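You operate a simulated robot arm through the tools that you are given. There is no shell and no other tool. Be economical: measure what you need, move in short steps, check, and stop when the job is done.

You run a simulated robot arm. Do the job below in one go: nothing can be reset, and whatever is moved stays where it is left.

TASK
Emboss the film on the pins to the yellow card's depth.
Fine: set the depth knob, slide the platen in, one stroke, pull the platen out.

It is judged by the outcome, as a careful person would: the job done as asked, and still so three seconds after it is handed in. It fails if anything else is knocked over, pushed out of place, dropped, spilled or broken.

THE ROBOT
A 7-joint arm with a two-finger parallel gripper, fixed in place. Base frame: the origin is at the foot of the arm, x ahead of it, y to its left, z up; the work surface is at about z = 0.8. Readings come in m, degrees, newtons and seconds.
With the tool pointing down near the work surface it reaches from about 0.3 to 0.7 m from the base axis. Its first joint turns from -66.0 to 66.0 degrees. Payload 1.57 kg.
Tool frame: the origin (TCP) lies between the finger pads and is the grasp point; the fingertips stand 0.03 m ahead of it; z points along the fingers, y is the line along which they close. The gripper opens to 0.11 m. The fingers are 0.024 m wide and 0.012 m thick; the gripper's body (0.048 by 0.112 m) begins 0.078 m behind the TCP.
Orientation is that of the tool frame in the base frame, as a unit quaternion [x, y, z, w]. With the fingers straight down and closing along the base's y, the tool's x points along the base's -x, its y along +y and its z along -z.

THE INTERFACE
- The arm moves only by the tool nudge_tool. Its argument "commands" is a list of rows, each an object of numbers (a shift or turn left out is 0, a gripper value left out holds the last): "dx", "dy", "dz": the shift along the tool's x, y, z in units of 300 mm (1.0 is 300 mm); "wx", "wy", "wz": the turn, a rotation vector about the tool's x, y, z in units of 120 degrees (1.0 is 120 degrees). In form: [{"dx": .., "dy": .., "dz": .., "wx": .., "wy": .., "wz": ..}, ...]. A call has 1 to 8 rows; each row is the pose to reach, as a shift and turn from the pose commanded when the call began, along the tool's axes at that moment. "jaw" is the closure in counts, from 0 (fully open) to 255 (shut), set as the call begins (left out, the last holds). A call with a number of a shift or a turn outside -1 to 1 is refused whole. Each row takes 0.2 s and may step no farther than 0.05 m and 8.6 degrees from the row before; otherwise, or with a gripper value out of range, the whole call is refused. A pose out of reach is approached as far as the arm can. The call stops where the force on the tool passes 40 N (or 10 N more than at its start, if that is more) or the arm is blocked; 0.2 s more then pass. Each finger travels about 0.108 m/s and halts on what it meets, pressing with about 43 N; the grip force reading is that of the motor and also rises with nothing between the fingers. The clock runs only during rows and for 0.2 s after the last one: add rows that repeat a pose to give the fingers time. It gives the time, the measured TCP pose, the force on the tool (base axes), the opening and the grip force at its end, in the units of the frame above (readings bear some noise), with the torque about the TCP (base axes, N m) and any sound that the robot's microphone picked up.
- Cameras (640 x 400 px; columns grow to the right, rows downward): "scene" is fixed at [0.1705, -0.3925, 1.4121]; the picture's right is [0.74, -0.67, 0.00], its down [-0.34, -0.38, -0.86] and it looks along [0.58, 0.64, -0.51] (base axes); focal length 325 px, centre (320, 200). "wrist" rides on the gripper at [0.07, 0.016, -0.141] in the tool frame; the picture's right is [-0.23, 0.97, 0.00], its down [-0.86, -0.20, -0.48] and it looks along [-0.47, -0.11, 0.88] (tool axes); focal length 222 px, centre (320, 200). There is no depth. A picture from a camera that has moved, and an enlarged one, comes with that camera's place and axes in the base frame and with its lens.
- get_image(camera): a new picture of that camera. No time passes.
- zoom(camera, box): a new picture of the part [left, top, right, bottom] of that camera's present view, enlarged. No time passes.
- hand_in(): hands the job in; it is judged then, once.

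Go step by step. Nothing tells you positions but the pictures and the camera data: compare them with the known pose of the tool, close in by small moves and look again before you grip or let go. The budget is 120 turns and 84 pictures, counting those below and the enlarged ones. Unless the task says otherwise, let go and move clear before handing in, and close with one line.

The tools are called after ">>>" as a command line: name --argument value ..., lists and objects as JSON in quotes. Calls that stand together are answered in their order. nudge_tool: Moves the arm, as the interface text tells. Its arguments: {"type":"object","properties":{"commands":{"type":"array"},"jaw":{"type":"number"}},"required":["commands"]} The other tools are called the same way: get_image (camera) takes a picture; zoom (camera, box) takes an enlarged picture of a part of a camera's view; hand_in () hands the job in.

At the start:

```text
time_s: 0.0
tcp_pos: [0.3555, 0.141, 1.1911]
orientation: [0.0, 1.0, 0.001, 0.001]
wrist_force: [-0.3, 0.3, 0.2]
moment: [-0.02, 0.02, -0.01]
width: 0.11
grasp_force: 0.0
```

scene: 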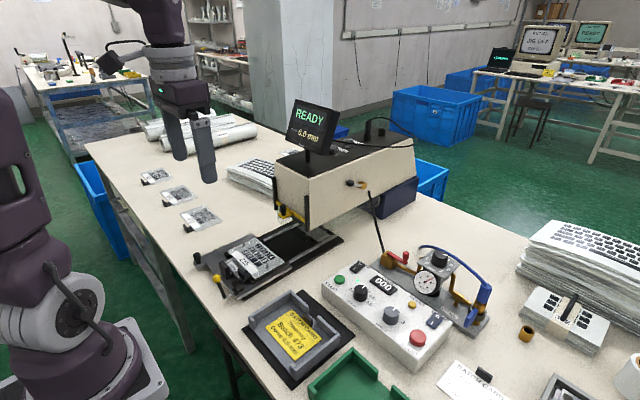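
wrist: 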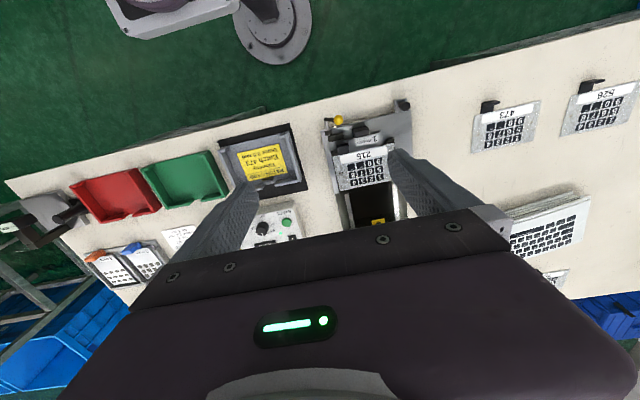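

I see a press with a platen extended toward the robot, a control box, and a yellow card. I'll zoom in to read the details.

>>> zoom --camera "scene" --box '[240, 280, 370, 380]'

>>> zoom --camera "scene" --box '[310, 230, 510, 370]'

>>> zoom --camera "scene" --box '[180, 190, 360, 310]'

>>> zoom --camera "scene" --box '[260, 90, 430, 220]'

>>> zoom --camera "wrist" --box '[220, 90, 420, 240]'

```text
4.00 times, centred on (305, 330) of scene
camera zoom: at [0.1705, -0.3925, 1.4121], right [0.74, -0.67, 0.0], down [-0.34, -0.38, -0.86], along [0.58, 0.64, -0.51], focal length 1299 px, centre (380, -320)
```

zoom: 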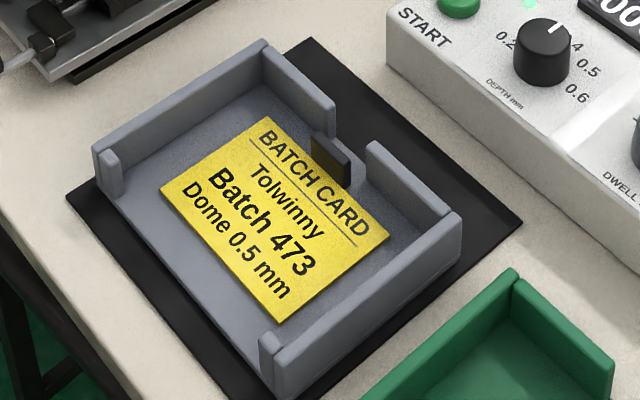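

```text
2.86 times, centred on (410, 300) of scene
camera zoom: at [0.1705, -0.3925, 1.4121], right [0.74, -0.67, 0.0], down [-0.34, -0.38, -0.86], along [0.58, 0.64, -0.51], focal length 928 px, centre (63, -86)
```

zoom: 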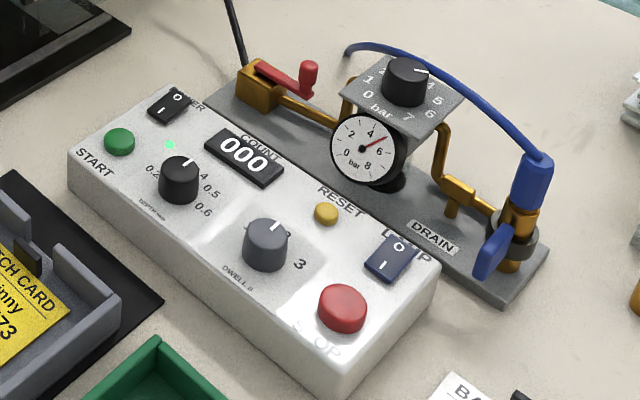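

```text
3.33 times, centred on (270, 250) of scene
camera zoom: at [0.1705, -0.3925, 1.4121], right [0.74, -0.67, 0.0], down [-0.34, -0.38, -0.86], along [0.58, 0.64, -0.51], focal length 1082 px, centre (487, 33)
```

zoom: 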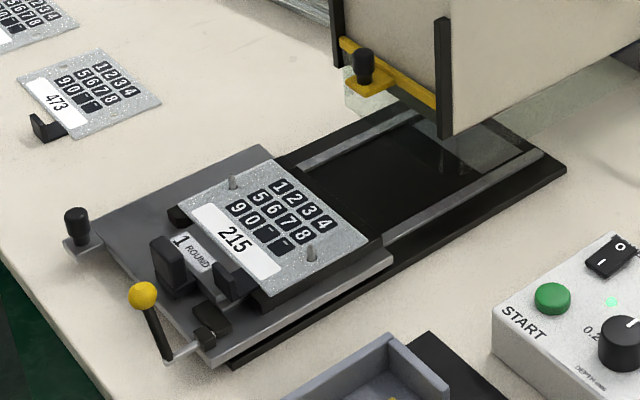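

```text
3.08 times, centred on (345, 155) of scene
camera zoom: at [0.1705, -0.3925, 1.4121], right [0.74, -0.67, 0.0], down [-0.34, -0.38, -0.86], along [0.58, 0.64, -0.51], focal length 999 px, centre (243, 338)
```

zoom: 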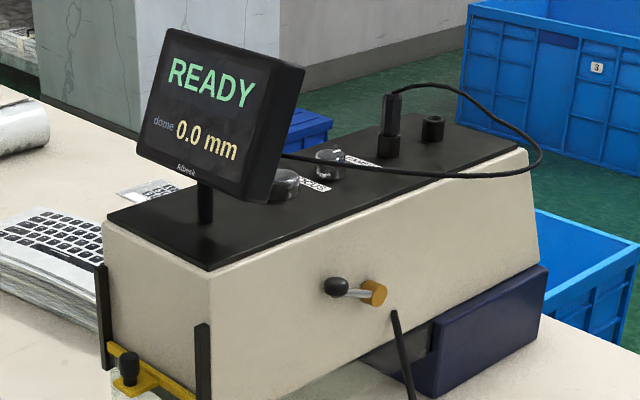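

```text
2.67 times, centred on (320, 165) of wrist
camera zoom: at [0.2845, 0.1568, 1.3323], right [0.23, 0.97, 0.0], down [0.86, -0.2, 0.48], along [0.47, -0.11, -0.88], focal length 592 px, centre (320, 293)
```

zoom: 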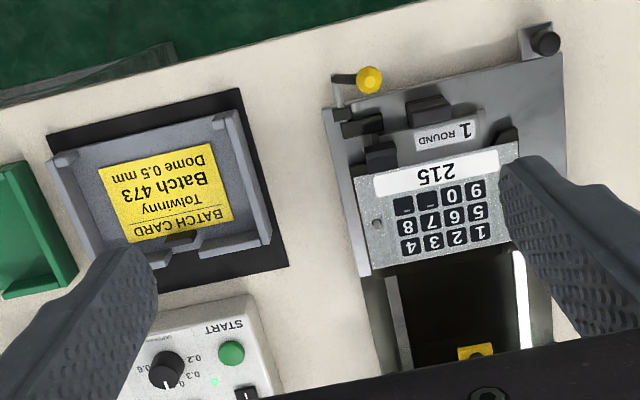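

The card says 0.5 mm and the knob seems to sit near 0.3–0.4. I'll move lower over the platen for a closer view of its handle and latch.

>>> nudge_tool --commands '[{"dy": 0.07, "dz": 0.13}, {"dy": 0.14, "dz": 0.26}, {"dy": 0.21, "dz": 0.39}, {"dy": 0.28, "dz": 0.52}, {"dy": 0.33, "dz": 0.6}]'

>>> get_image --camera "wrist"

>>> zoom --camera "scene" --box '[330, 260, 410, 310]'

```text
time_s: 1.2
tcp_pos: [0.3549, 0.2411, 1.0111]
orientation: [0.0, 1.0, 0.0, 0.001]
wrist_force: [0.1, -0.1, 0.3]
moment: [0.01, -0.03, -0.01]
width: 0.11
grasp_force: 0.2
```

```text
76 pictures are left
camera wrist: at [0.2831, 0.2561, 1.1538], right [0.23, 0.97, 0.0], down [0.86, -0.2, 0.48], along [0.47, -0.11, -0.88], focal length 222 px, centre (320, 200)
```

wrist: 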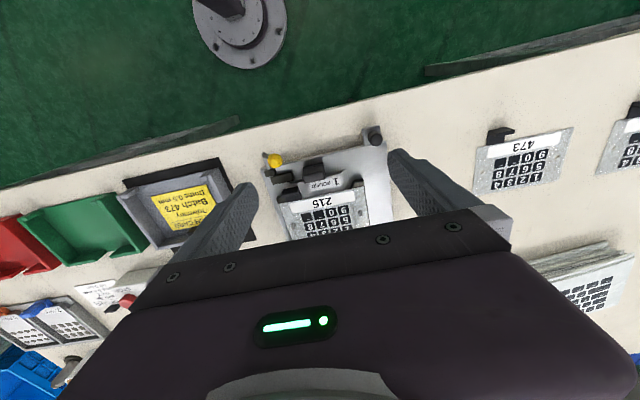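

```text
8.00 times, centred on (370, 285) of scene
camera zoom: at [0.1705, -0.3925, 1.4121], right [0.74, -0.67, 0.0], down [-0.34, -0.38, -0.86], along [0.58, 0.64, -0.51], focal length 2598 px, centre (-80, -480)
```

zoom: 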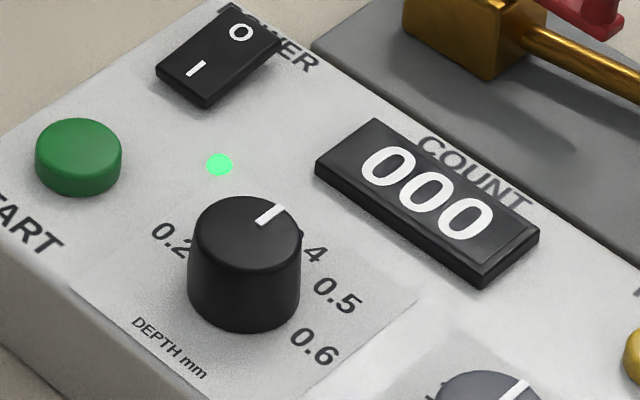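

The knob's pointer is a white mark near 0.3. Now a closer look at the platen.

>>> zoom --camera "wrist" --box '[240, 110, 400, 240]'

>>> zoom --camera "scene" --box '[185, 225, 305, 305]'

>>> zoom --camera "scene" --box '[260, 180, 360, 250]'

```text
3.08 times, centred on (320, 175) of wrist
camera zoom: at [0.2831, 0.2561, 1.1538], right [0.23, 0.97, 0.0], down [0.86, -0.2, 0.48], along [0.47, -0.11, -0.88], focal length 684 px, centre (320, 277)
```

zoom: 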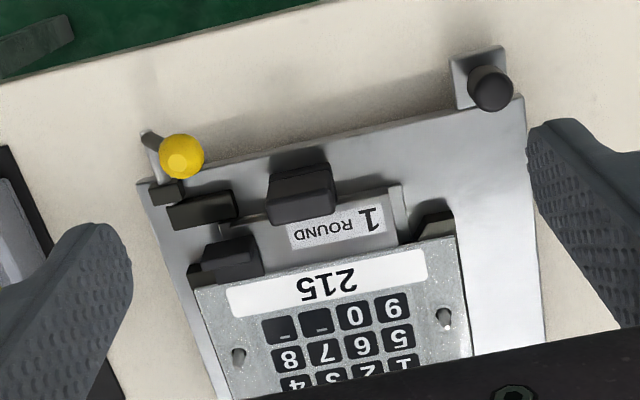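

```text
5.00 times, centred on (245, 265) of scene
camera zoom: at [0.1705, -0.3925, 1.4121], right [0.74, -0.67, 0.0], down [-0.34, -0.38, -0.86], along [0.58, 0.64, -0.51], focal length 1624 px, centre (695, -125)
```

zoom: 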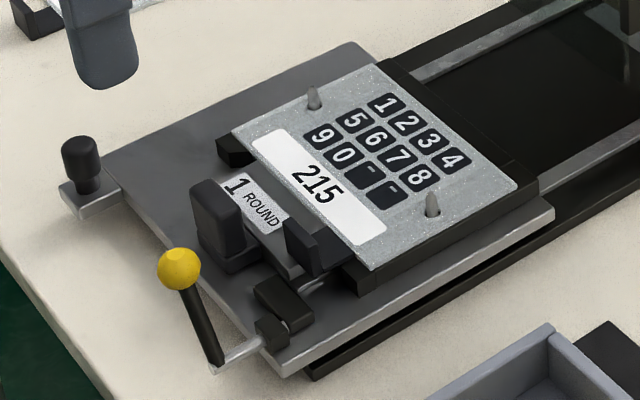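

```text
5.71 times, centred on (310, 215) of scene
camera zoom: at [0.1705, -0.3925, 1.4121], right [0.74, -0.67, 0.0], down [-0.34, -0.38, -0.86], along [0.58, 0.64, -0.51], focal length 1856 px, centre (377, 114)
```

zoom: 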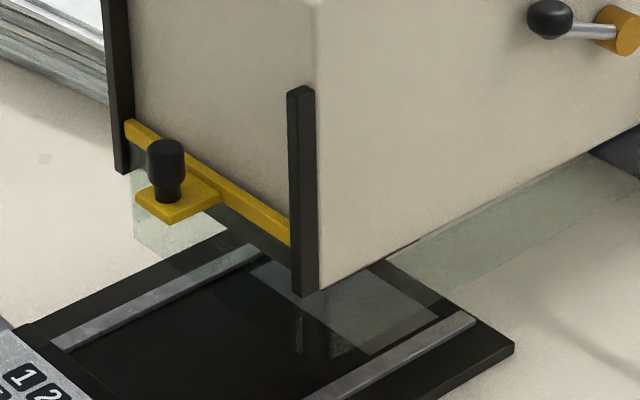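

The pointer looks to be at 0.4, with 0.5 another 45° clockwise. I'll move above the depth knob to confirm this and centre on it.

>>> nudge_tool --commands '[{"dx": -0.095, "dy": -0.125}, {"dx": -0.19, "dy": -0.25}, {"dx": -0.285, "dy": -0.375}, {"dx": -0.38, "dy": -0.5}, {"dx": -0.475, "dy": -0.625}, {"dx": -0.57, "dy": -0.75}, {"dx": -0.665, "dy": -0.875}, {"dx": -0.76, "dy": -1.0}]'

>>> zoom --camera "wrist" --box '[220, 90, 420, 220]'

```text
time_s: 3.0
tcp_pos: [0.5826, -0.0582, 1.0097]
orientation: [-0.001, 1.0, 0.0, -0.001]
wrist_force: [0.4, -0.6, -0.4]
moment: [-0.02, 0.02, 0.01]
width: 0.1098
grasp_force: 0.1
```

```text
3.08 times, centred on (320, 155) of wrist
camera zoom: at [0.5133, -0.0437, 1.1521], right [0.23, 0.97, 0.0], down [0.86, -0.2, 0.48], along [0.47, -0.11, -0.88], focal length 684 px, centre (320, 338)
```

zoom: 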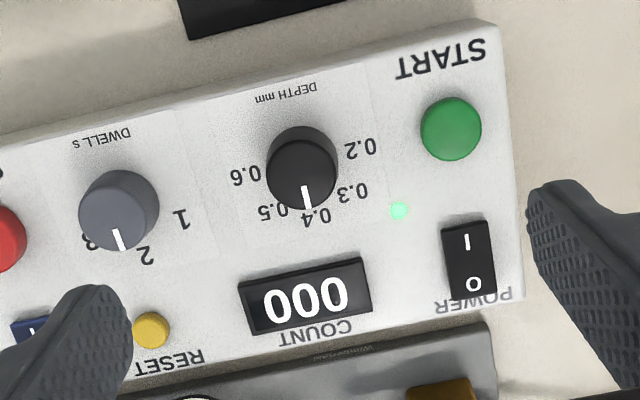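

The pointer is confirmed at 0.4, with 0.3/0.4/0.5 spaced 45° apart. The knob centre is about (0.584, -0.069) and its top is at z≈0.88. I'll descend with the fingers partly open.

>>> nudge_tool --commands '[{"dx": -0.003, "dy": -0.036}, {"dx": -0.003, "dy": -0.036, "dz": 0.13}, {"dx": -0.003, "dy": -0.036, "dz": 0.26}, {"dx": -0.003, "dy": -0.036, "dz": 0.36}]' --jaw 118

>>> zoom --camera "wrist" --box '[220, 90, 420, 220]'

>>> zoom --camera "scene" --box '[310, 230, 450, 320]'

```text
time_s: 4.0
tcp_pos: [0.5828, -0.0682, 0.9011]
orientation: [0.0, 1.0, 0.0, 0.0]
wrist_force: [-0.4, -0.8, -1.1]
moment: [0.01, 0.02, 0.01]
width: 0.059
grasp_force: 0.1
```

```text
3.08 times, centred on (320, 155) of wrist
camera zoom: at [0.5124, -0.0535, 1.0434], right [0.23, 0.97, 0.0], down [0.85, -0.2, 0.48], along [0.47, -0.11, -0.88], focal length 684 px, centre (320, 338)
```

zoom: 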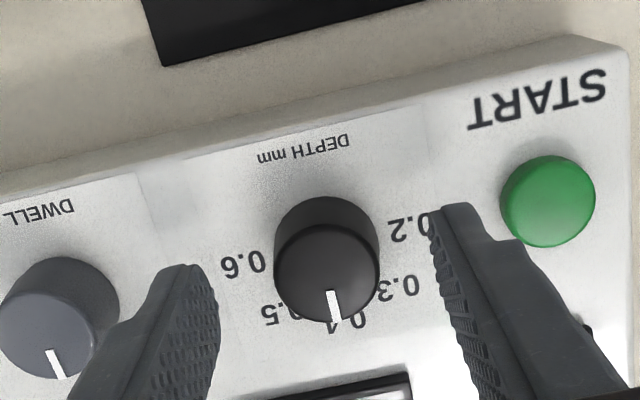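

```text
4.44 times, centred on (380, 275) of scene
camera zoom: at [0.1705, -0.3925, 1.4121], right [0.74, -0.67, 0.0], down [-0.34, -0.38, -0.86], along [0.58, 0.64, -0.51], focal length 1443 px, centre (53, -133)
```

zoom: 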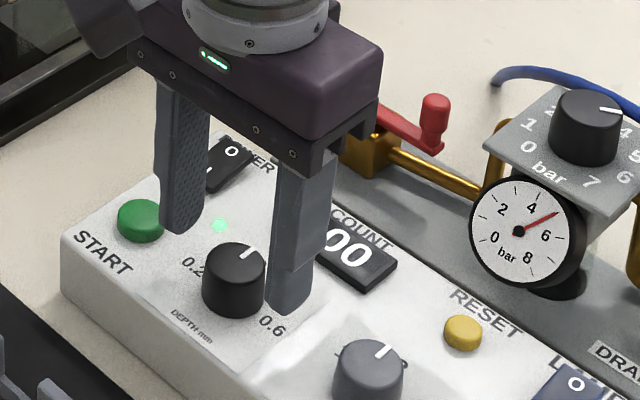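

The fingers straddle the knob and are centred. I'll lower a bit and close.

>>> nudge_tool --commands '[{"dz": 0.04}, {"dz": 0.04}]'

>>> nudge_tool --commands '[{"dz": 0}, {"dz": 0}, {"dz": 0}]' --jaw 255

```text
time_s: 4.6
tcp_pos: [0.5833, -0.0688, 0.8896]
orientation: [-0.001, 1.0, 0.0, 0.0]
wrist_force: [0.0, -0.1, 0.2]
moment: [0.02, 0.01, -0.03]
width: 0.0592
grasp_force: 0.0
```

```text
time_s: 5.4
tcp_pos: [0.5828, -0.0677, 0.8905]
orientation: [-0.001, 1.0, 0.001, 0.0]
wrist_force: [-0.7, 15.2, -0.4]
moment: [0.58, 0.0, 0.04]
width: 0.0295
grasp_force: 39.1
```

Gripped at 29.5 mm, with some side load that I'll relieve. Now I turn 45° clockwise.

>>> nudge_tool --commands '[{"dy": 0.006, "wz": 0.0}, {"dy": 0.006, "wz": 0.0625}, {"dy": 0.006, "wz": 0.125}, {"dy": 0.006, "wz": 0.1875}, {"dy": 0.006, "wz": 0.25}, {"dy": 0.006, "wz": 0.3125}, {"dy": 0.006, "wz": 0.375}, {"dy": 0.006, "wz": 0.375}]'

>>> zoom --camera "wrist" --box '[220, 90, 420, 220]'

>>> zoom --camera "scene" --box '[310, 230, 450, 320]'

```text
time_s: 7.2
tcp_pos: [0.5841, -0.0652, 0.8901]
orientation: [0.383, 0.924, 0.001, 0.0]
wrist_force: [-6.0, 32.7, 14.5]
moment: [1.01, 0.23, 0.06]
width: 0.0297
grasp_force: 39.3
```

```text
3.08 times, centred on (320, 155) of wrist
camera zoom: at [0.5457, -0.0059, 1.032], right [0.85, 0.53, 0.0], down [0.46, -0.75, 0.48], along [0.25, -0.4, -0.88], focal length 684 px, centre (320, 338)
```

zoom: 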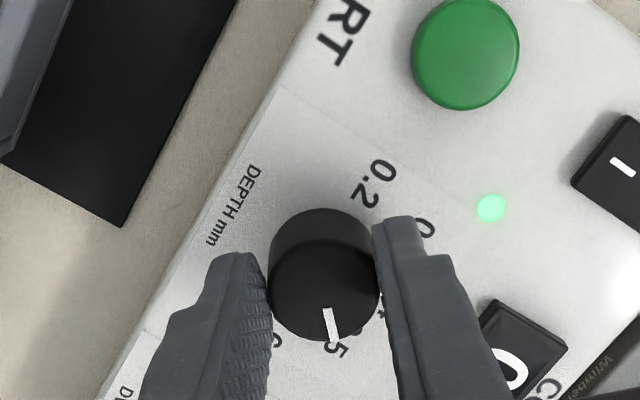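

```text
4.44 times, centred on (380, 275) of scene
camera zoom: at [0.17, -0.3917, 1.4124], right [0.74, -0.67, 0.0], down [-0.34, -0.38, -0.86], along [0.58, 0.64, -0.51], focal length 1443 px, centre (53, -133)
```

zoom: 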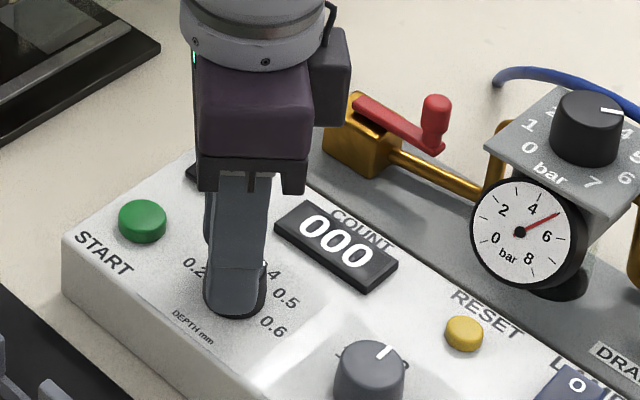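

The pointer is at 0.5. I'll relieve the side load, then open.

>>> nudge_tool --commands '[{"dx": -0.006, "dy": -0.006}, {"dx": -0.0094, "dy": -0.0094}]'

>>> nudge_tool --commands '[{"dz": 0}, {"dz": 0}]' --jaw 150

>>> nudge_tool --commands '[{"dz": -0.1}, {"dz": -0.23}, {"dz": -0.23, "wz": -0.0625}, {"dz": -0.23, "wz": -0.125}, {"dz": -0.23, "wz": -0.1875}, {"dz": -0.23, "wz": -0.25}, {"dz": -0.23, "wz": -0.3125}, {"dz": -0.23, "wz": -0.375}]'

>>> zoom --camera "wrist" --box '[220, 90, 420, 220]'

>>> zoom --camera "scene" --box '[260, 90, 430, 220]'

```text
time_s: 7.8
tcp_pos: [0.5858, -0.0666, 0.89]
orientation: [0.381, 0.925, 0.006, 0.0]
wrist_force: [-1.6, 5.2, 3.2]
moment: [0.55, 0.32, -0.01]
width: 0.0295
grasp_force: 39.6
stopped in row 2: the force on the tool passed its limit at 47 N (the readings are from after the stop); the commanded pose is now the measured one
```

```text
time_s: 8.4
tcp_pos: [0.5853, -0.0677, 0.8884]
orientation: [0.382, 0.924, 0.004, 0.001]
wrist_force: [0.9, -0.8, -0.4]
moment: [0.01, 0.02, 0.01]
width: 0.0453
grasp_force: 0.0
```

```text
time_s: 10.2
tcp_pos: [0.5855, -0.0692, 0.9594]
orientation: [-0.002, 1.0, 0.004, 0.003]
wrist_force: [0.1, -0.8, -0.8]
moment: [-0.01, -0.03, -0.01]
width: 0.0453
grasp_force: 0.0
```

```text
3.08 times, centred on (320, 155) of wrist
camera zoom: at [0.5144, -0.055, 1.1005], right [0.22, 0.97, 0.01], down [0.85, -0.2, 0.48], along [0.47, -0.1, -0.88], focal length 684 px, centre (320, 338)
```

zoom: 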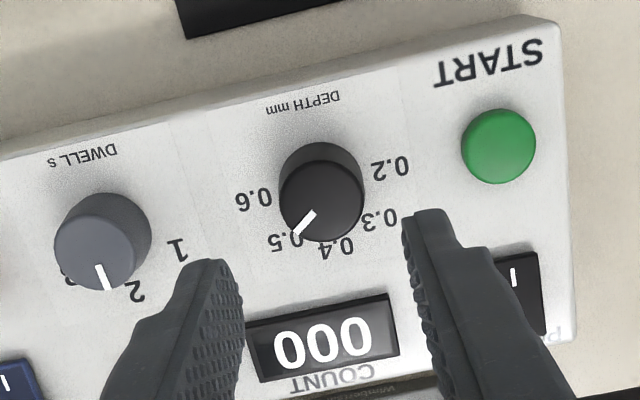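

```text
3.08 times, centred on (345, 155) of scene
camera zoom: at [0.1705, -0.3925, 1.4121], right [0.74, -0.67, 0.0], down [-0.34, -0.38, -0.86], along [0.58, 0.64, -0.51], focal length 999 px, centre (243, 338)
```

zoom: 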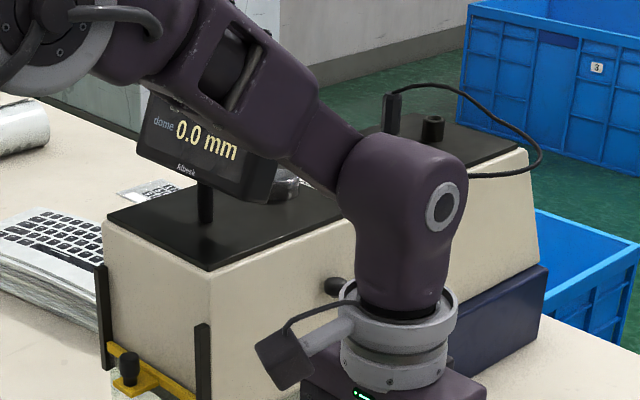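

The pointer is close to 0.5, so I'll zoom in to judge how exactly.

>>> zoom --camera "wrist" --box '[285, 125, 355, 175]'

>>> zoom --camera "scene" --box '[340, 265, 410, 310]'

```text
8.00 times, centred on (320, 150) of wrist
camera zoom: at [0.5144, -0.055, 1.1005], right [0.22, 0.97, 0.01], down [0.85, -0.2, 0.48], along [0.47, -0.1, -0.88], focal length 1777 px, centre (320, 600)
```

zoom: 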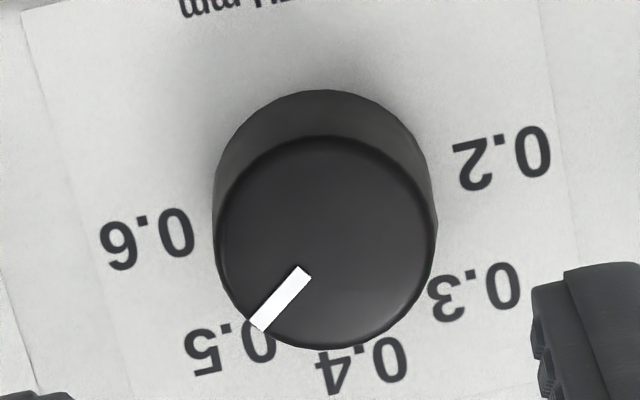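

```text
8.89 times, centred on (375, 288) of scene
camera zoom: at [0.1705, -0.3925, 1.4121], right [0.74, -0.67, 0.0], down [-0.34, -0.38, -0.86], along [0.58, 0.64, -0.51], focal length 2886 px, centre (-169, -578)
```

zoom: 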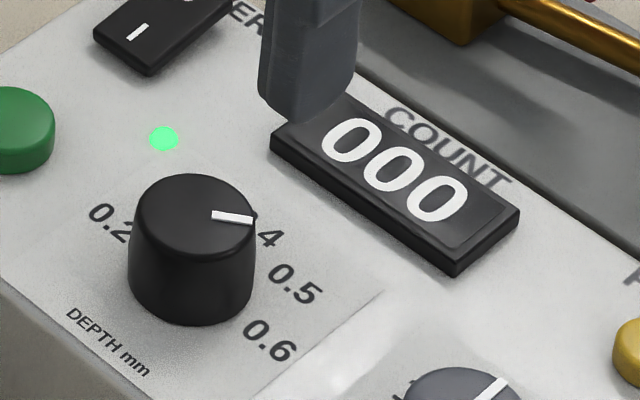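

The pointer overshoots 0.5 by roughly 6°. I'll re-grip gently, centred, and turn it back that much.

>>> nudge_tool --commands '[{"dy": 0.007, "dz": 0.1}, {"dy": 0.007, "dz": 0.235}, {"dy": 0.007, "dz": 0.235}]'

>>> nudge_tool --commands '[{"dz": 0}, {"dz": 0}, {"dz": 0}]' --jaw 200

```text
time_s: 11.0
tcp_pos: [0.5848, -0.0632, 0.8875]
orientation: [-0.003, 1.0, 0.005, 0.002]
wrist_force: [-0.4, -1.0, 0.1]
moment: [0.0, 0.01, 0.01]
width: 0.0456
grasp_force: 0.0
```

```text
time_s: 11.8
tcp_pos: [0.5866, -0.0646, 0.8893]
orientation: [-0.001, 1.0, 0.004, 0.002]
wrist_force: [-0.1, -15.5, -6.0]
moment: [-0.35, 0.02, -0.03]
width: 0.0376
grasp_force: 7.6
```

The grip is off-centre to the +y side, so I'll shift the hand -y by about 4 mm.

>>> nudge_tool --commands '[{"dy": -0.006}, {"dy": -0.012}, {"dy": -0.012}]'

```text
time_s: 12.6
tcp_pos: [0.5866, -0.0678, 0.8883]
orientation: [-0.002, 1.0, 0.004, 0.003]
wrist_force: [1.8, -6.9, 1.8]
moment: [-0.32, -0.01, -0.01]
width: 0.0305
grasp_force: 3.9
```

>>> nudge_tool --commands '[{"dy": -0.003}, {"dy": -0.003}]' --jaw 215

>>> zoom --camera "wrist" --box '[270, 100, 370, 220]'

```text
time_s: 13.2
tcp_pos: [0.5863, -0.0689, 0.8889]
orientation: [-0.002, 1.0, 0.005, 0.003]
wrist_force: [3.5, -0.5, 6.0]
moment: [0.03, 0.01, -0.01]
width: 0.0297
grasp_force: 39.4
```

```text
3.33 times, centred on (320, 160) of wrist
camera zoom: at [0.5154, -0.0544, 1.0305], right [0.22, 0.97, 0.01], down [0.85, -0.2, 0.48], along [0.47, -0.1, -0.88], focal length 740 px, centre (320, 333)
```

zoom: 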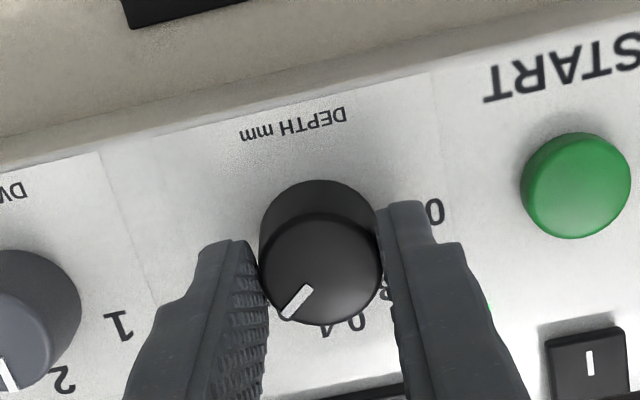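

Well centred now with a balanced grip. I'll turn back about 7°.

>>> nudge_tool --commands '[{"wz": -0.03}, {"wz": -0.058}, {"wz": -0.058}]'

>>> zoom --camera "wrist" --box '[285, 130, 355, 180]'

>>> zoom --camera "scene" --box '[340, 265, 410, 310]'

```text
time_s: 14.0
tcp_pos: [0.5853, -0.0672, 0.8902]
orientation: [-0.063, 0.998, 0.005, 0.005]
wrist_force: [-0.9, 12.8, 33.5]
moment: [0.38, 0.62, 0.02]
width: 0.0296
grasp_force: 39.1
```

```text
8.00 times, centred on (320, 155) of wrist
camera zoom: at [0.5139, -0.0631, 1.0304], right [0.1, 0.99, 0.01], down [0.87, -0.1, 0.48], along [0.48, -0.04, -0.88], focal length 1777 px, centre (320, 560)
```

zoom: 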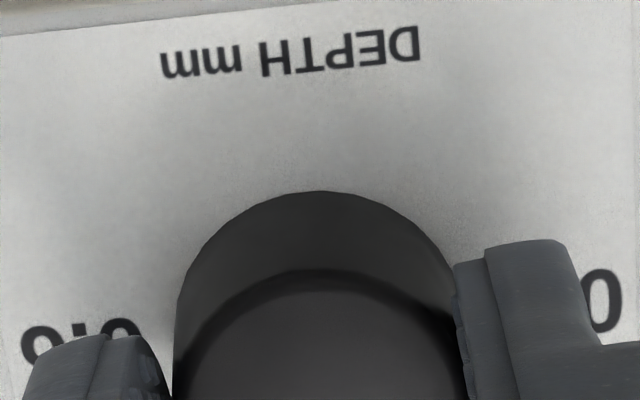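

```text
8.89 times, centred on (375, 288) of scene
camera zoom: at [0.1698, -0.3921, 1.4123], right [0.74, -0.67, 0.0], down [-0.34, -0.38, -0.86], along [0.58, 0.64, -0.51], focal length 2886 px, centre (-169, -578)
```

zoom: 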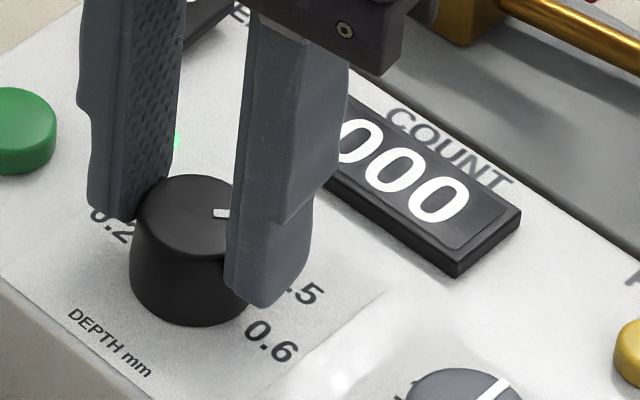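

I'll release, rise, and check the pointer.

>>> nudge_tool --commands '[{"dz": 0}, {"dz": 0}]' --jaw 140

>>> nudge_tool --commands '[{"dz": -0.1}, {"dz": -0.23}, {"dz": -0.23, "wz": 0.059}]'

>>> zoom --camera "wrist" --box '[285, 125, 355, 175]'

>>> zoom --camera "scene" --box '[340, 265, 410, 310]'

```text
time_s: 14.6
tcp_pos: [0.5868, -0.0695, 0.8882]
orientation: [-0.062, 0.998, 0.004, 0.002]
wrist_force: [0.7, -0.7, 0.4]
moment: [0.01, -0.01, 0.0]
width: 0.0498
grasp_force: 0.0
```

```text
time_s: 15.4
tcp_pos: [0.587, -0.0727, 0.9583]
orientation: [0.0, 1.0, 0.003, 0.003]
wrist_force: [1.1, 0.1, -0.2]
moment: [0.0, 0.04, 0.01]
width: 0.0497
grasp_force: 0.2
```

```text
8.00 times, centred on (320, 150) of wrist
camera zoom: at [0.5162, -0.0576, 1.0985], right [0.23, 0.97, 0.01], down [0.85, -0.2, 0.48], along [0.47, -0.1, -0.88], focal length 1777 px, centre (320, 600)
```

zoom: 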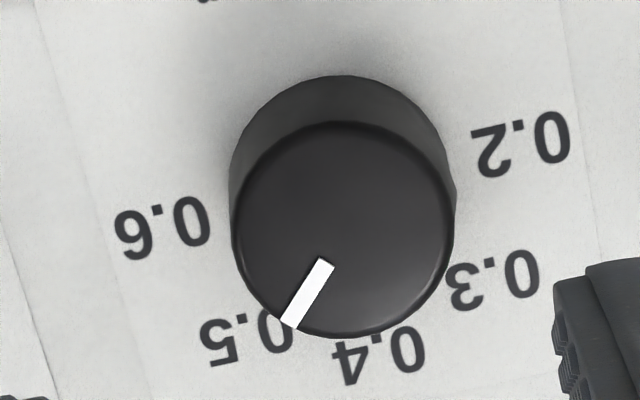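

```text
8.89 times, centred on (375, 288) of scene
camera zoom: at [0.1705, -0.3925, 1.4121], right [0.74, -0.67, 0.0], down [-0.34, -0.38, -0.86], along [0.58, 0.64, -0.51], focal length 2886 px, centre (-169, -578)
```

zoom: 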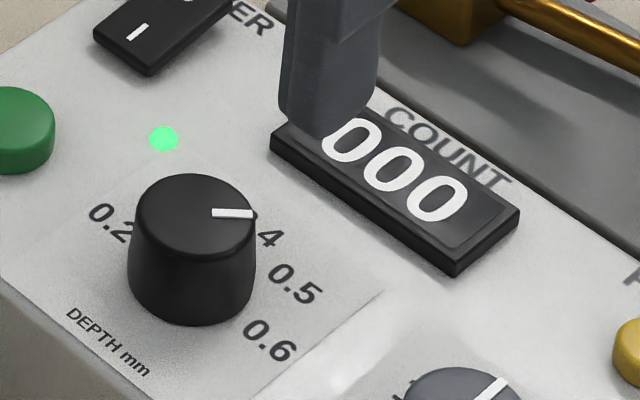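

The knob now reads 0.5. Next I'll back away and move over the platen's black pull knob at about (0.373, 0.313).

>>> nudge_tool --commands '[{"dx": 0.1, "dy": 0.08, "dz": -0.07}, {"dx": 0.2, "dy": 0.16, "dz": -0.14}, {"dx": 0.31, "dy": 0.25, "dz": -0.14}, {"dx": 0.42, "dy": 0.34, "dz": -0.14}, {"dx": 0.53, "dy": 0.43, "dz": -0.14}, {"dx": 0.62, "dy": 0.51, "dz": -0.14}, {"dx": 0.713, "dy": 0.58, "dz": -0.14}]' --jaw 120

>>> nudge_tool --commands '[{"dy": 0.14}, {"dy": 0.28}, {"dy": 0.42}, {"dy": 0.56, "dz": 0.05}, {"dy": 0.7, "dz": 0.1}]'

>>> get_image --camera "wrist"

>>> get_image --camera "scene"

```text
time_s: 17.0
tcp_pos: [0.3736, 0.1066, 0.9979]
orientation: [0.0, 1.0, 0.005, 0.003]
wrist_force: [0.4, -0.7, -0.5]
moment: [0.02, 0.0, 0.01]
width: 0.0584
grasp_force: 0.1
```

```text
time_s: 18.2
tcp_pos: [0.3749, 0.3116, 0.9684]
orientation: [0.0, 1.0, 0.003, 0.002]
wrist_force: [0.4, 0.2, 0.0]
moment: [-0.03, 0.02, 0.01]
width: 0.0584
grasp_force: 0.1
```

```text
57 pictures are left
camera wrist: at [0.3037, 0.3267, 1.1103], right [0.23, 0.97, 0.01], down [0.85, -0.2, 0.48], along [0.47, -0.1, -0.88], focal length 222 px, centre (320, 200)
```

wrist: 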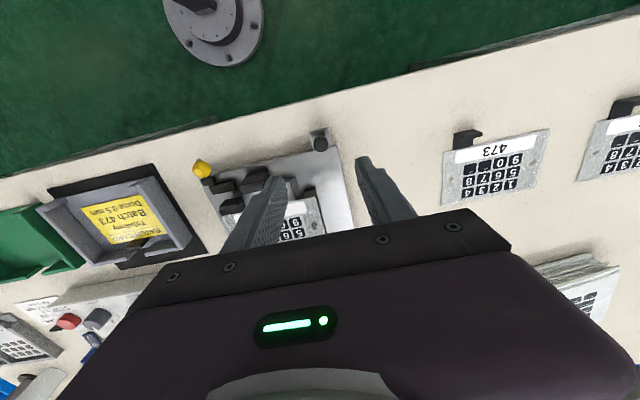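

```text
56 pictures are left
```

scene: 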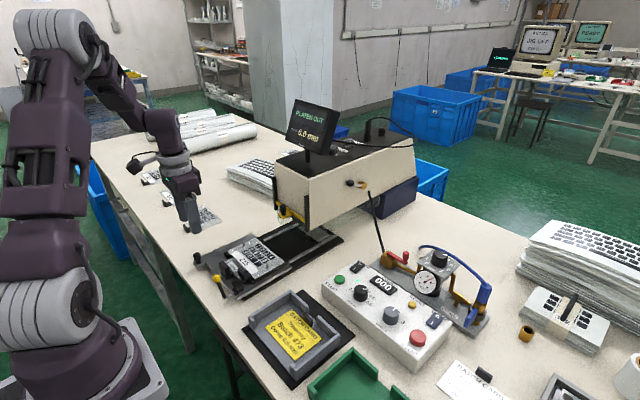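

The screen reads "PLATEN OUT". The black knob sits at about (0.371, 0.314), so I'll lower and check alignment.

>>> nudge_tool --commands '[{"dx": 0.01, "dy": 0.007, "dz": 0.1}, {"dx": 0.01, "dy": 0.007, "dz": 0.24}]'

>>> zoom --camera "wrist" --box '[220, 100, 420, 220]'

>>> zoom --camera "scene" --box '[150, 190, 290, 300]'

```text
time_s: 18.8
tcp_pos: [0.3714, 0.3158, 0.8944]
orientation: [0.0, 1.0, 0.004, 0.001]
wrist_force: [0.0, 0.0, -0.3]
moment: [-0.01, 0.04, 0.01]
width: 0.0582
grasp_force: 0.1
```

```text
3.20 times, centred on (320, 160) of wrist
camera zoom: at [0.3004, 0.3311, 1.0362], right [0.23, 0.97, 0.01], down [0.85, -0.2, 0.48], along [0.47, -0.1, -0.88], focal length 711 px, centre (320, 328)
```

zoom: 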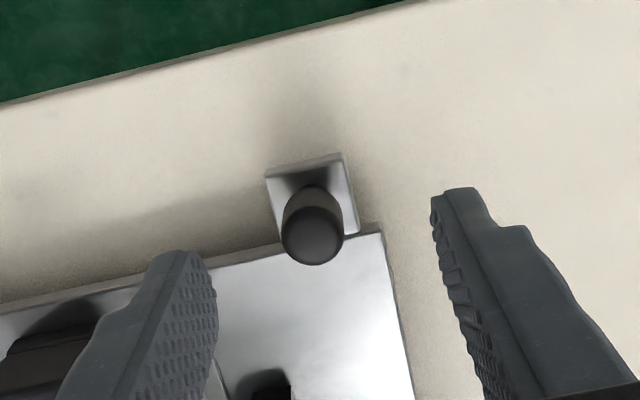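

```text
3.64 times, centred on (220, 245) of scene
camera zoom: at [0.1705, -0.3925, 1.4121], right [0.74, -0.67, 0.0], down [-0.34, -0.38, -0.86], along [0.58, 0.64, -0.51], focal length 1181 px, centre (684, 36)
```

zoom: 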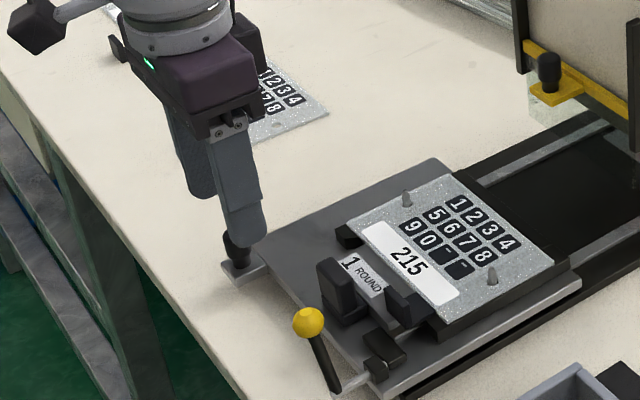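

Aligned. I'll lower to z≈0.857 and grip the knob.

>>> nudge_tool --commands '[{"dy": -0.005, "dz": 0.08}, {"dy": -0.005, "dz": 0.123}, {"dy": -0.005, "dz": 0.123}]'

>>> nudge_tool --commands '[{"dz": 0}, {"dz": 0}, {"dz": 0}]' --jaw 230

>>> zoom --camera "scene" --box '[150, 190, 290, 300]'

```text
time_s: 19.6
tcp_pos: [0.3701, 0.3148, 0.8598]
orientation: [0.0, 1.0, 0.003, 0.003]
wrist_force: [0.6, 0.5, 0.0]
moment: [-0.01, -0.02, -0.03]
width: 0.0582
grasp_force: 0.1
```

```text
time_s: 20.4
tcp_pos: [0.3681, 0.3146, 0.8589]
orientation: [0.0, 1.0, 0.003, 0.003]
wrist_force: [-0.9, 2.1, -3.2]
moment: [0.03, -0.02, -0.03]
width: 0.0178
grasp_force: 32.2
```

```text
3.64 times, centred on (220, 245) of scene
camera zoom: at [0.1705, -0.3925, 1.4121], right [0.74, -0.67, 0.0], down [-0.34, -0.38, -0.86], along [0.58, 0.64, -0.51], focal length 1181 px, centre (684, 36)
```

zoom: 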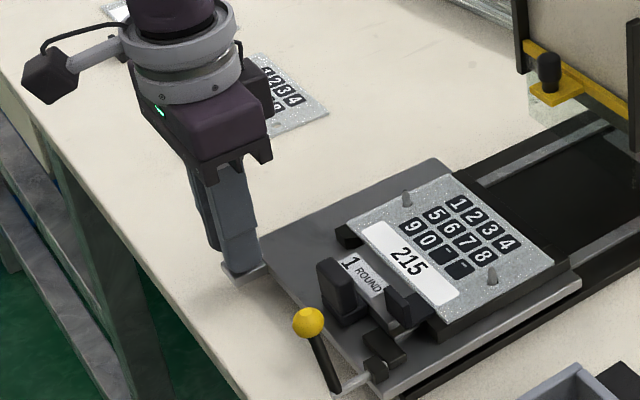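

Knob gripped at 17.8 mm. I'll push the platen in a short way first to check that it slides.

>>> nudge_tool --commands '[{"dx": -0.03}, {"dx": -0.06}, {"dx": -0.1}, {"dx": -0.13}]'

>>> get_image --camera "scene"

```text
time_s: 21.1
tcp_pos: [0.3894, 0.3146, 0.8598]
orientation: [-0.001, 1.0, 0.004, 0.002]
wrist_force: [3.0, 3.1, -9.2]
moment: [0.19, -0.65, 0.0]
width: 0.0175
grasp_force: 32.2
stopped in row 3: the force on the tool passed its limit at 40 N (the readings are from after the stop); the commanded pose is now the measured one
```

```text
52 pictures are left
```

scene: 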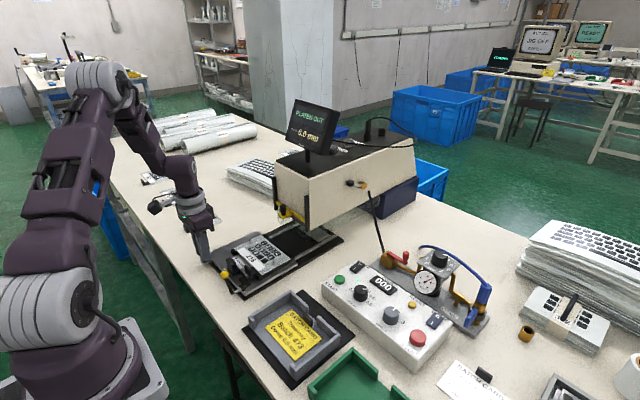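

The platen slid about 2 cm before the force limit tripped, probably because I moved too fast. I'll continue more slowly.

>>> nudge_tool --commands '[{"dx": -0.01}, {"dx": -0.02}, {"dx": -0.03}, {"dx": -0.04}, {"dx": -0.05}, {"dx": -0.06}, {"dx": -0.07}, {"dx": -0.08}]'

```text
time_s: 22.9
tcp_pos: [0.4133, 0.3147, 0.8598]
orientation: [-0.001, 1.0, 0.003, 0.0]
wrist_force: [-2.4, 17.5, -30.0]
moment: [0.43, -0.17, 0.08]
width: 0.0174
grasp_force: 32.7
```

It's sliding. I'll test which direction relieves the vertical load with a 1.5 mm lower command.

>>> nudge_tool --commands '[{"dz": 0.005}, {"dz": 0.005}]'

```text
time_s: 23.5
tcp_pos: [0.4136, 0.3146, 0.8613]
orientation: [-0.001, 1.0, 0.004, 0.002]
wrist_force: [-2.5, 5.8, 12.3]
moment: [0.14, 0.49, 0.01]
width: 0.0176
grasp_force: 32.8
```

That works. I'll continue with slight downward compensation.

>>> nudge_tool --commands '[{"dx": -0.01}, {"dx": -0.02}, {"dx": -0.03}, {"dx": -0.04, "dz": 0.001}, {"dx": -0.05, "dz": 0.001}, {"dx": -0.06, "dz": 0.001}, {"dx": -0.07, "dz": 0.0015}, {"dx": -0.08, "dz": 0.0015}]'

```text
time_s: 25.0
tcp_pos: [0.4316, 0.3143, 0.8599]
orientation: [-0.001, 1.0, 0.005, 0.001]
wrist_force: [0.0, 1.1, 4.6]
moment: [0.02, 0.2, -0.01]
width: 0.0175
grasp_force: 32.4
stopped in row 7: the force on the tool passed its limit at 40 N (the readings are from after the stop); the commanded pose is now the measured one
```

>>> nudge_tool --commands '[{"dx": -0.008}, {"dx": -0.016}, {"dx": -0.024}, {"dx": -0.032}, {"dx": -0.04}, {"dx": -0.048}, {"dx": -0.056}, {"dx": -0.064}]'

>>> get_image --camera "scene"

```text
time_s: 26.8
tcp_pos: [0.4498, 0.3143, 0.859]
orientation: [0.0, 1.0, 0.007, 0.003]
wrist_force: [-2.0, 1.6, 14.6]
moment: [0.03, 0.25, -0.02]
width: 0.0175
grasp_force: 32.2
```

```text
51 pictures are left
```

scene: 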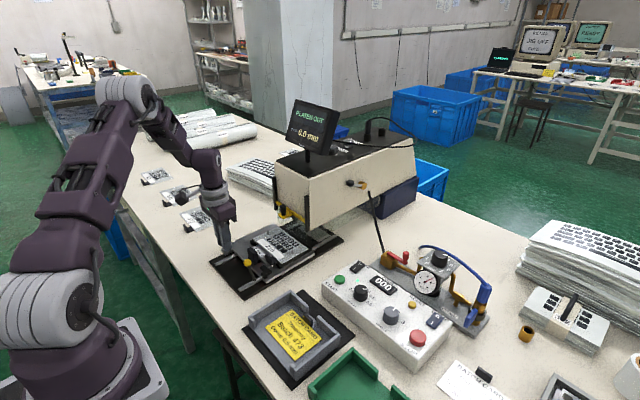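

The platen has travelled about 8 cm. I'll check the guard opening ahead of it before going further.

>>> zoom --camera "scene" --box '[210, 180, 350, 290]'

```text
3.64 times, centred on (280, 235) of scene
camera zoom: at [0.1702, -0.3926, 1.4121], right [0.74, -0.67, 0.0], down [-0.34, -0.38, -0.86], along [0.58, 0.64, -0.51], focal length 1181 px, centre (466, 73)
```

zoom: 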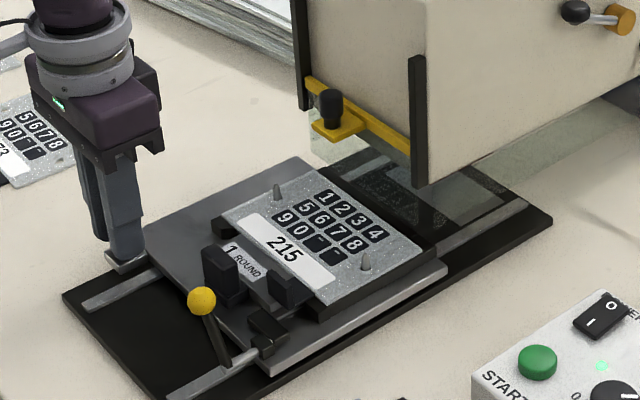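

The path looks clear so far. Continuing slowly.

>>> nudge_tool --commands '[{"dx": -0.008}, {"dx": -0.016}, {"dx": -0.024, "dz": -0.001}, {"dx": -0.032, "dz": -0.001}, {"dx": -0.04, "dz": -0.001}, {"dx": -0.048, "dz": -0.001}, {"dx": -0.056, "dz": -0.001}, {"dx": -0.064, "dz": -0.001}]'

>>> nudge_tool --commands '[{"dx": -0.008}, {"dx": -0.016}, {"dx": -0.024}, {"dx": -0.032}, {"dx": -0.04}, {"dx": -0.048}, {"dx": -0.056}, {"dx": -0.064}]'

>>> zoom --camera "scene" --box '[210, 90, 370, 290]'

```text
time_s: 28.6
tcp_pos: [0.4693, 0.3145, 0.8588]
orientation: [-0.001, 1.0, 0.005, 0.001]
wrist_force: [-2.4, 2.3, 8.2]
moment: [0.11, -0.58, -0.01]
width: 0.0175
grasp_force: 32.0
```

```text
time_s: 30.4
tcp_pos: [0.4882, 0.3149, 0.8592]
orientation: [-0.001, 1.0, 0.004, 0.001]
wrist_force: [-1.0, 5.0, -27.6]
moment: [0.11, -0.43, 0.01]
width: 0.0173
grasp_force: 32.6
```

```text
2.00 times, centred on (290, 190) of scene
camera zoom: at [0.1709, -0.3921, 1.4122], right [0.74, -0.67, 0.0], down [-0.34, -0.38, -0.86], along [0.58, 0.64, -0.51], focal length 650 px, centre (380, 220)
```

zoom: 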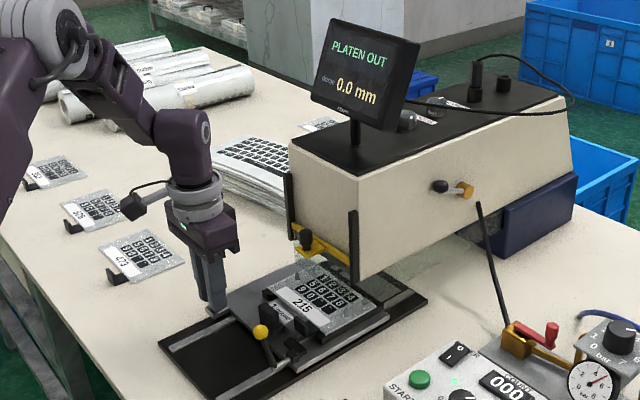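

It's sliding smoothly and entering the press. I'll continue while relieving the vertical load.

>>> nudge_tool --commands '[{"dx": 0, "dz": 0.003}, {"dx": -0.01, "dz": 0.003}, {"dx": -0.018, "dz": 0.003}, {"dx": -0.026, "dz": 0.003}, {"dx": -0.034, "dz": 0.003}, {"dx": -0.042, "dz": 0.003}, {"dx": -0.05, "dz": 0.003}, {"dx": -0.058, "dz": 0.003}]'

>>> zoom --camera "scene" --box '[210, 170, 350, 280]'

```text
time_s: 32.2
tcp_pos: [0.5074, 0.3155, 0.8592]
orientation: [-0.001, 1.0, 0.004, 0.003]
wrist_force: [-2.8, -2.2, 16.1]
moment: [-0.07, 0.04, -0.02]
width: 0.0176
grasp_force: 32.5
```

```text
3.64 times, centred on (280, 225) of scene
camera zoom: at [0.1701, -0.3927, 1.4121], right [0.74, -0.67, 0.0], down [-0.34, -0.38, -0.86], along [0.58, 0.64, -0.51], focal length 1181 px, centre (466, 109)
```

zoom: 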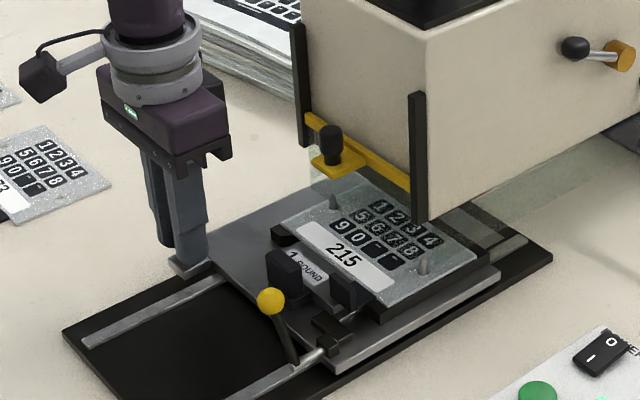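

About 5–6 cm should remain, and the gripper should clear the guard. Continuing.

>>> nudge_tool --commands '[{"dx": 0, "dz": -0.001}, {"dx": -0.01, "dz": -0.001}, {"dx": -0.018, "dz": -0.001}, {"dx": -0.026, "dz": -0.001}, {"dx": -0.034, "dz": -0.001}, {"dx": -0.042, "dz": -0.001}, {"dx": -0.05, "dz": -0.001}, {"dx": -0.058, "dz": -0.001}]'

>>> zoom --camera "scene" --box '[210, 90, 370, 290]'

```text
time_s: 34.0
tcp_pos: [0.5232, 0.3162, 0.86]
orientation: [-0.001, 1.0, 0.007, 0.003]
wrist_force: [-2.1, 4.9, 17.7]
moment: [0.1, 0.43, 0.01]
width: 0.0175
grasp_force: 32.2
```

```text
2.00 times, centred on (290, 190) of scene
camera zoom: at [0.1701, -0.3926, 1.4121], right [0.74, -0.67, 0.0], down [-0.34, -0.38, -0.86], along [0.58, 0.64, -0.51], focal length 650 px, centre (380, 220)
```

zoom: 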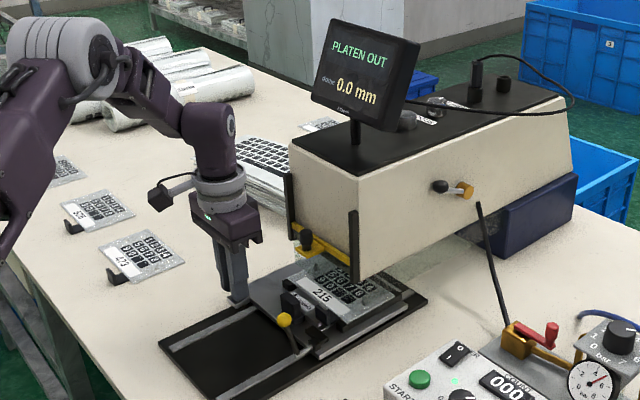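

>>> nudge_tool --commands '[{"dx": 0, "dz": -0.0015}, {"dx": -0.01, "dz": -0.0015}, {"dx": -0.018, "dz": -0.0015}, {"dx": -0.026, "dz": -0.0015}, {"dx": -0.034, "dz": -0.0015}, {"dx": -0.042, "dz": -0.0015}, {"dx": -0.05, "dz": -0.0015}, {"dx": -0.058, "dz": -0.0015}]'

>>> zoom --camera "scene" --box '[210, 90, 370, 290]'

```text
time_s: 35.8
tcp_pos: [0.5406, 0.3138, 0.8592]
orientation: [-0.001, 1.0, 0.004, 0.001]
wrist_force: [-2.6, 9.6, -11.3]
moment: [0.21, 0.0, 0.02]
width: 0.0174
grasp_force: 32.7
```

```text
2.00 times, centred on (290, 190) of scene
camera zoom: at [0.1706, -0.3922, 1.4122], right [0.74, -0.67, 0.0], down [-0.34, -0.38, -0.86], along [0.58, 0.64, -0.51], focal length 650 px, centre (380, 220)
```

zoom: 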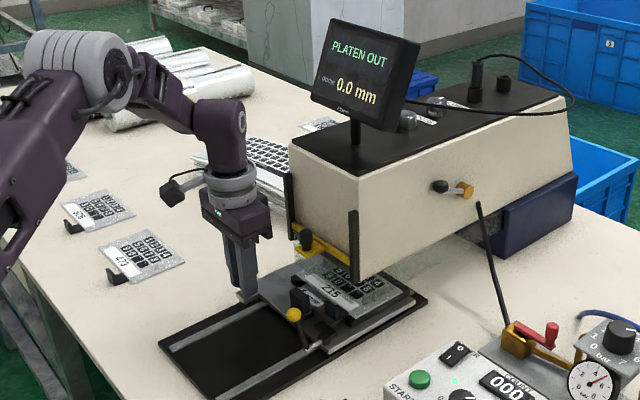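

Still "PLATEN OUT"; continuing.

>>> nudge_tool --commands '[{"dx": 0, "dz": 0.001}, {"dx": -0.01, "dz": 0.001}, {"dx": -0.018, "dz": 0.001}, {"dx": -0.026, "dz": 0.001}, {"dx": -0.034, "dz": 0.001}, {"dx": -0.042, "dz": 0.001}, {"dx": -0.05, "dz": 0.001}, {"dx": -0.058, "dz": 0.001}]'

>>> zoom --camera "scene" --box '[210, 90, 370, 290]'

```text
time_s: 37.6
tcp_pos: [0.5636, 0.3147, 0.8608]
orientation: [-0.001, 1.0, 0.006, 0.008]
wrist_force: [-0.1, 0.7, -2.6]
moment: [0.05, -0.63, -0.05]
width: 0.0177
grasp_force: 21.2
```

```text
2.00 times, centred on (290, 190) of scene
camera zoom: at [0.1705, -0.3925, 1.4121], right [0.74, -0.67, 0.0], down [-0.34, -0.38, -0.86], along [0.58, 0.64, -0.51], focal length 650 px, centre (380, 220)
```

zoom: 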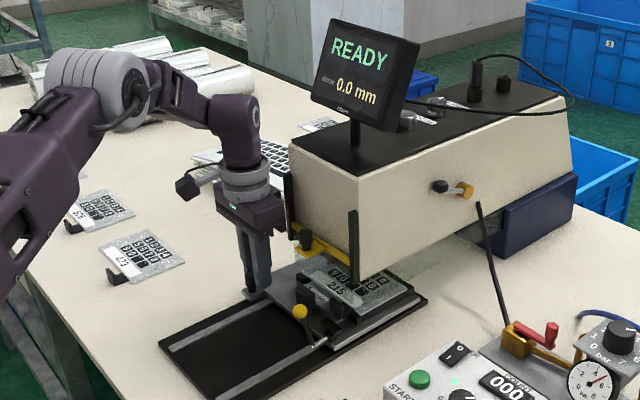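

The screen now reads "READY". I'll push a little more to find out whether it is against the end stop.

>>> nudge_tool --commands '[{"dx": -0.005}, {"dx": -0.01}, {"dx": -0.015}, {"dx": -0.02}, {"dx": -0.025}, {"dx": -0.03}]'

>>> zoom --camera "scene" --box '[230, 90, 350, 280]'

```text
time_s: 39.0
tcp_pos: [0.5651, 0.3147, 0.8596]
orientation: [-0.001, 1.0, 0.006, 0.0]
wrist_force: [-16.7, -10.2, 26.9]
moment: [-0.29, 0.81, 0.08]
width: 0.0172
grasp_force: 32.7
```

```text
2.11 times, centred on (290, 185) of scene
camera zoom: at [0.1696, -0.393, 1.412], right [0.74, -0.67, 0.0], down [-0.34, -0.38, -0.86], along [0.58, 0.64, -0.51], focal length 684 px, centre (383, 232)
```

zoom: 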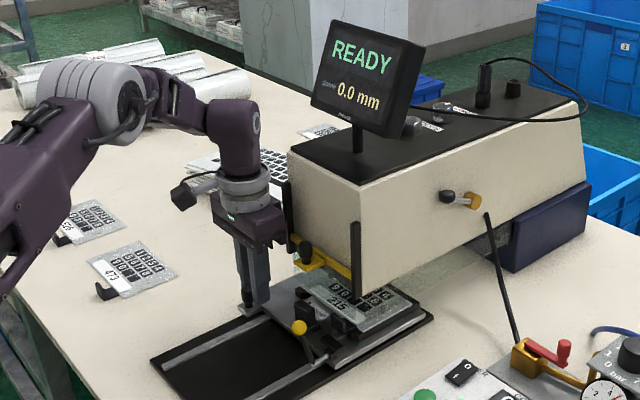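

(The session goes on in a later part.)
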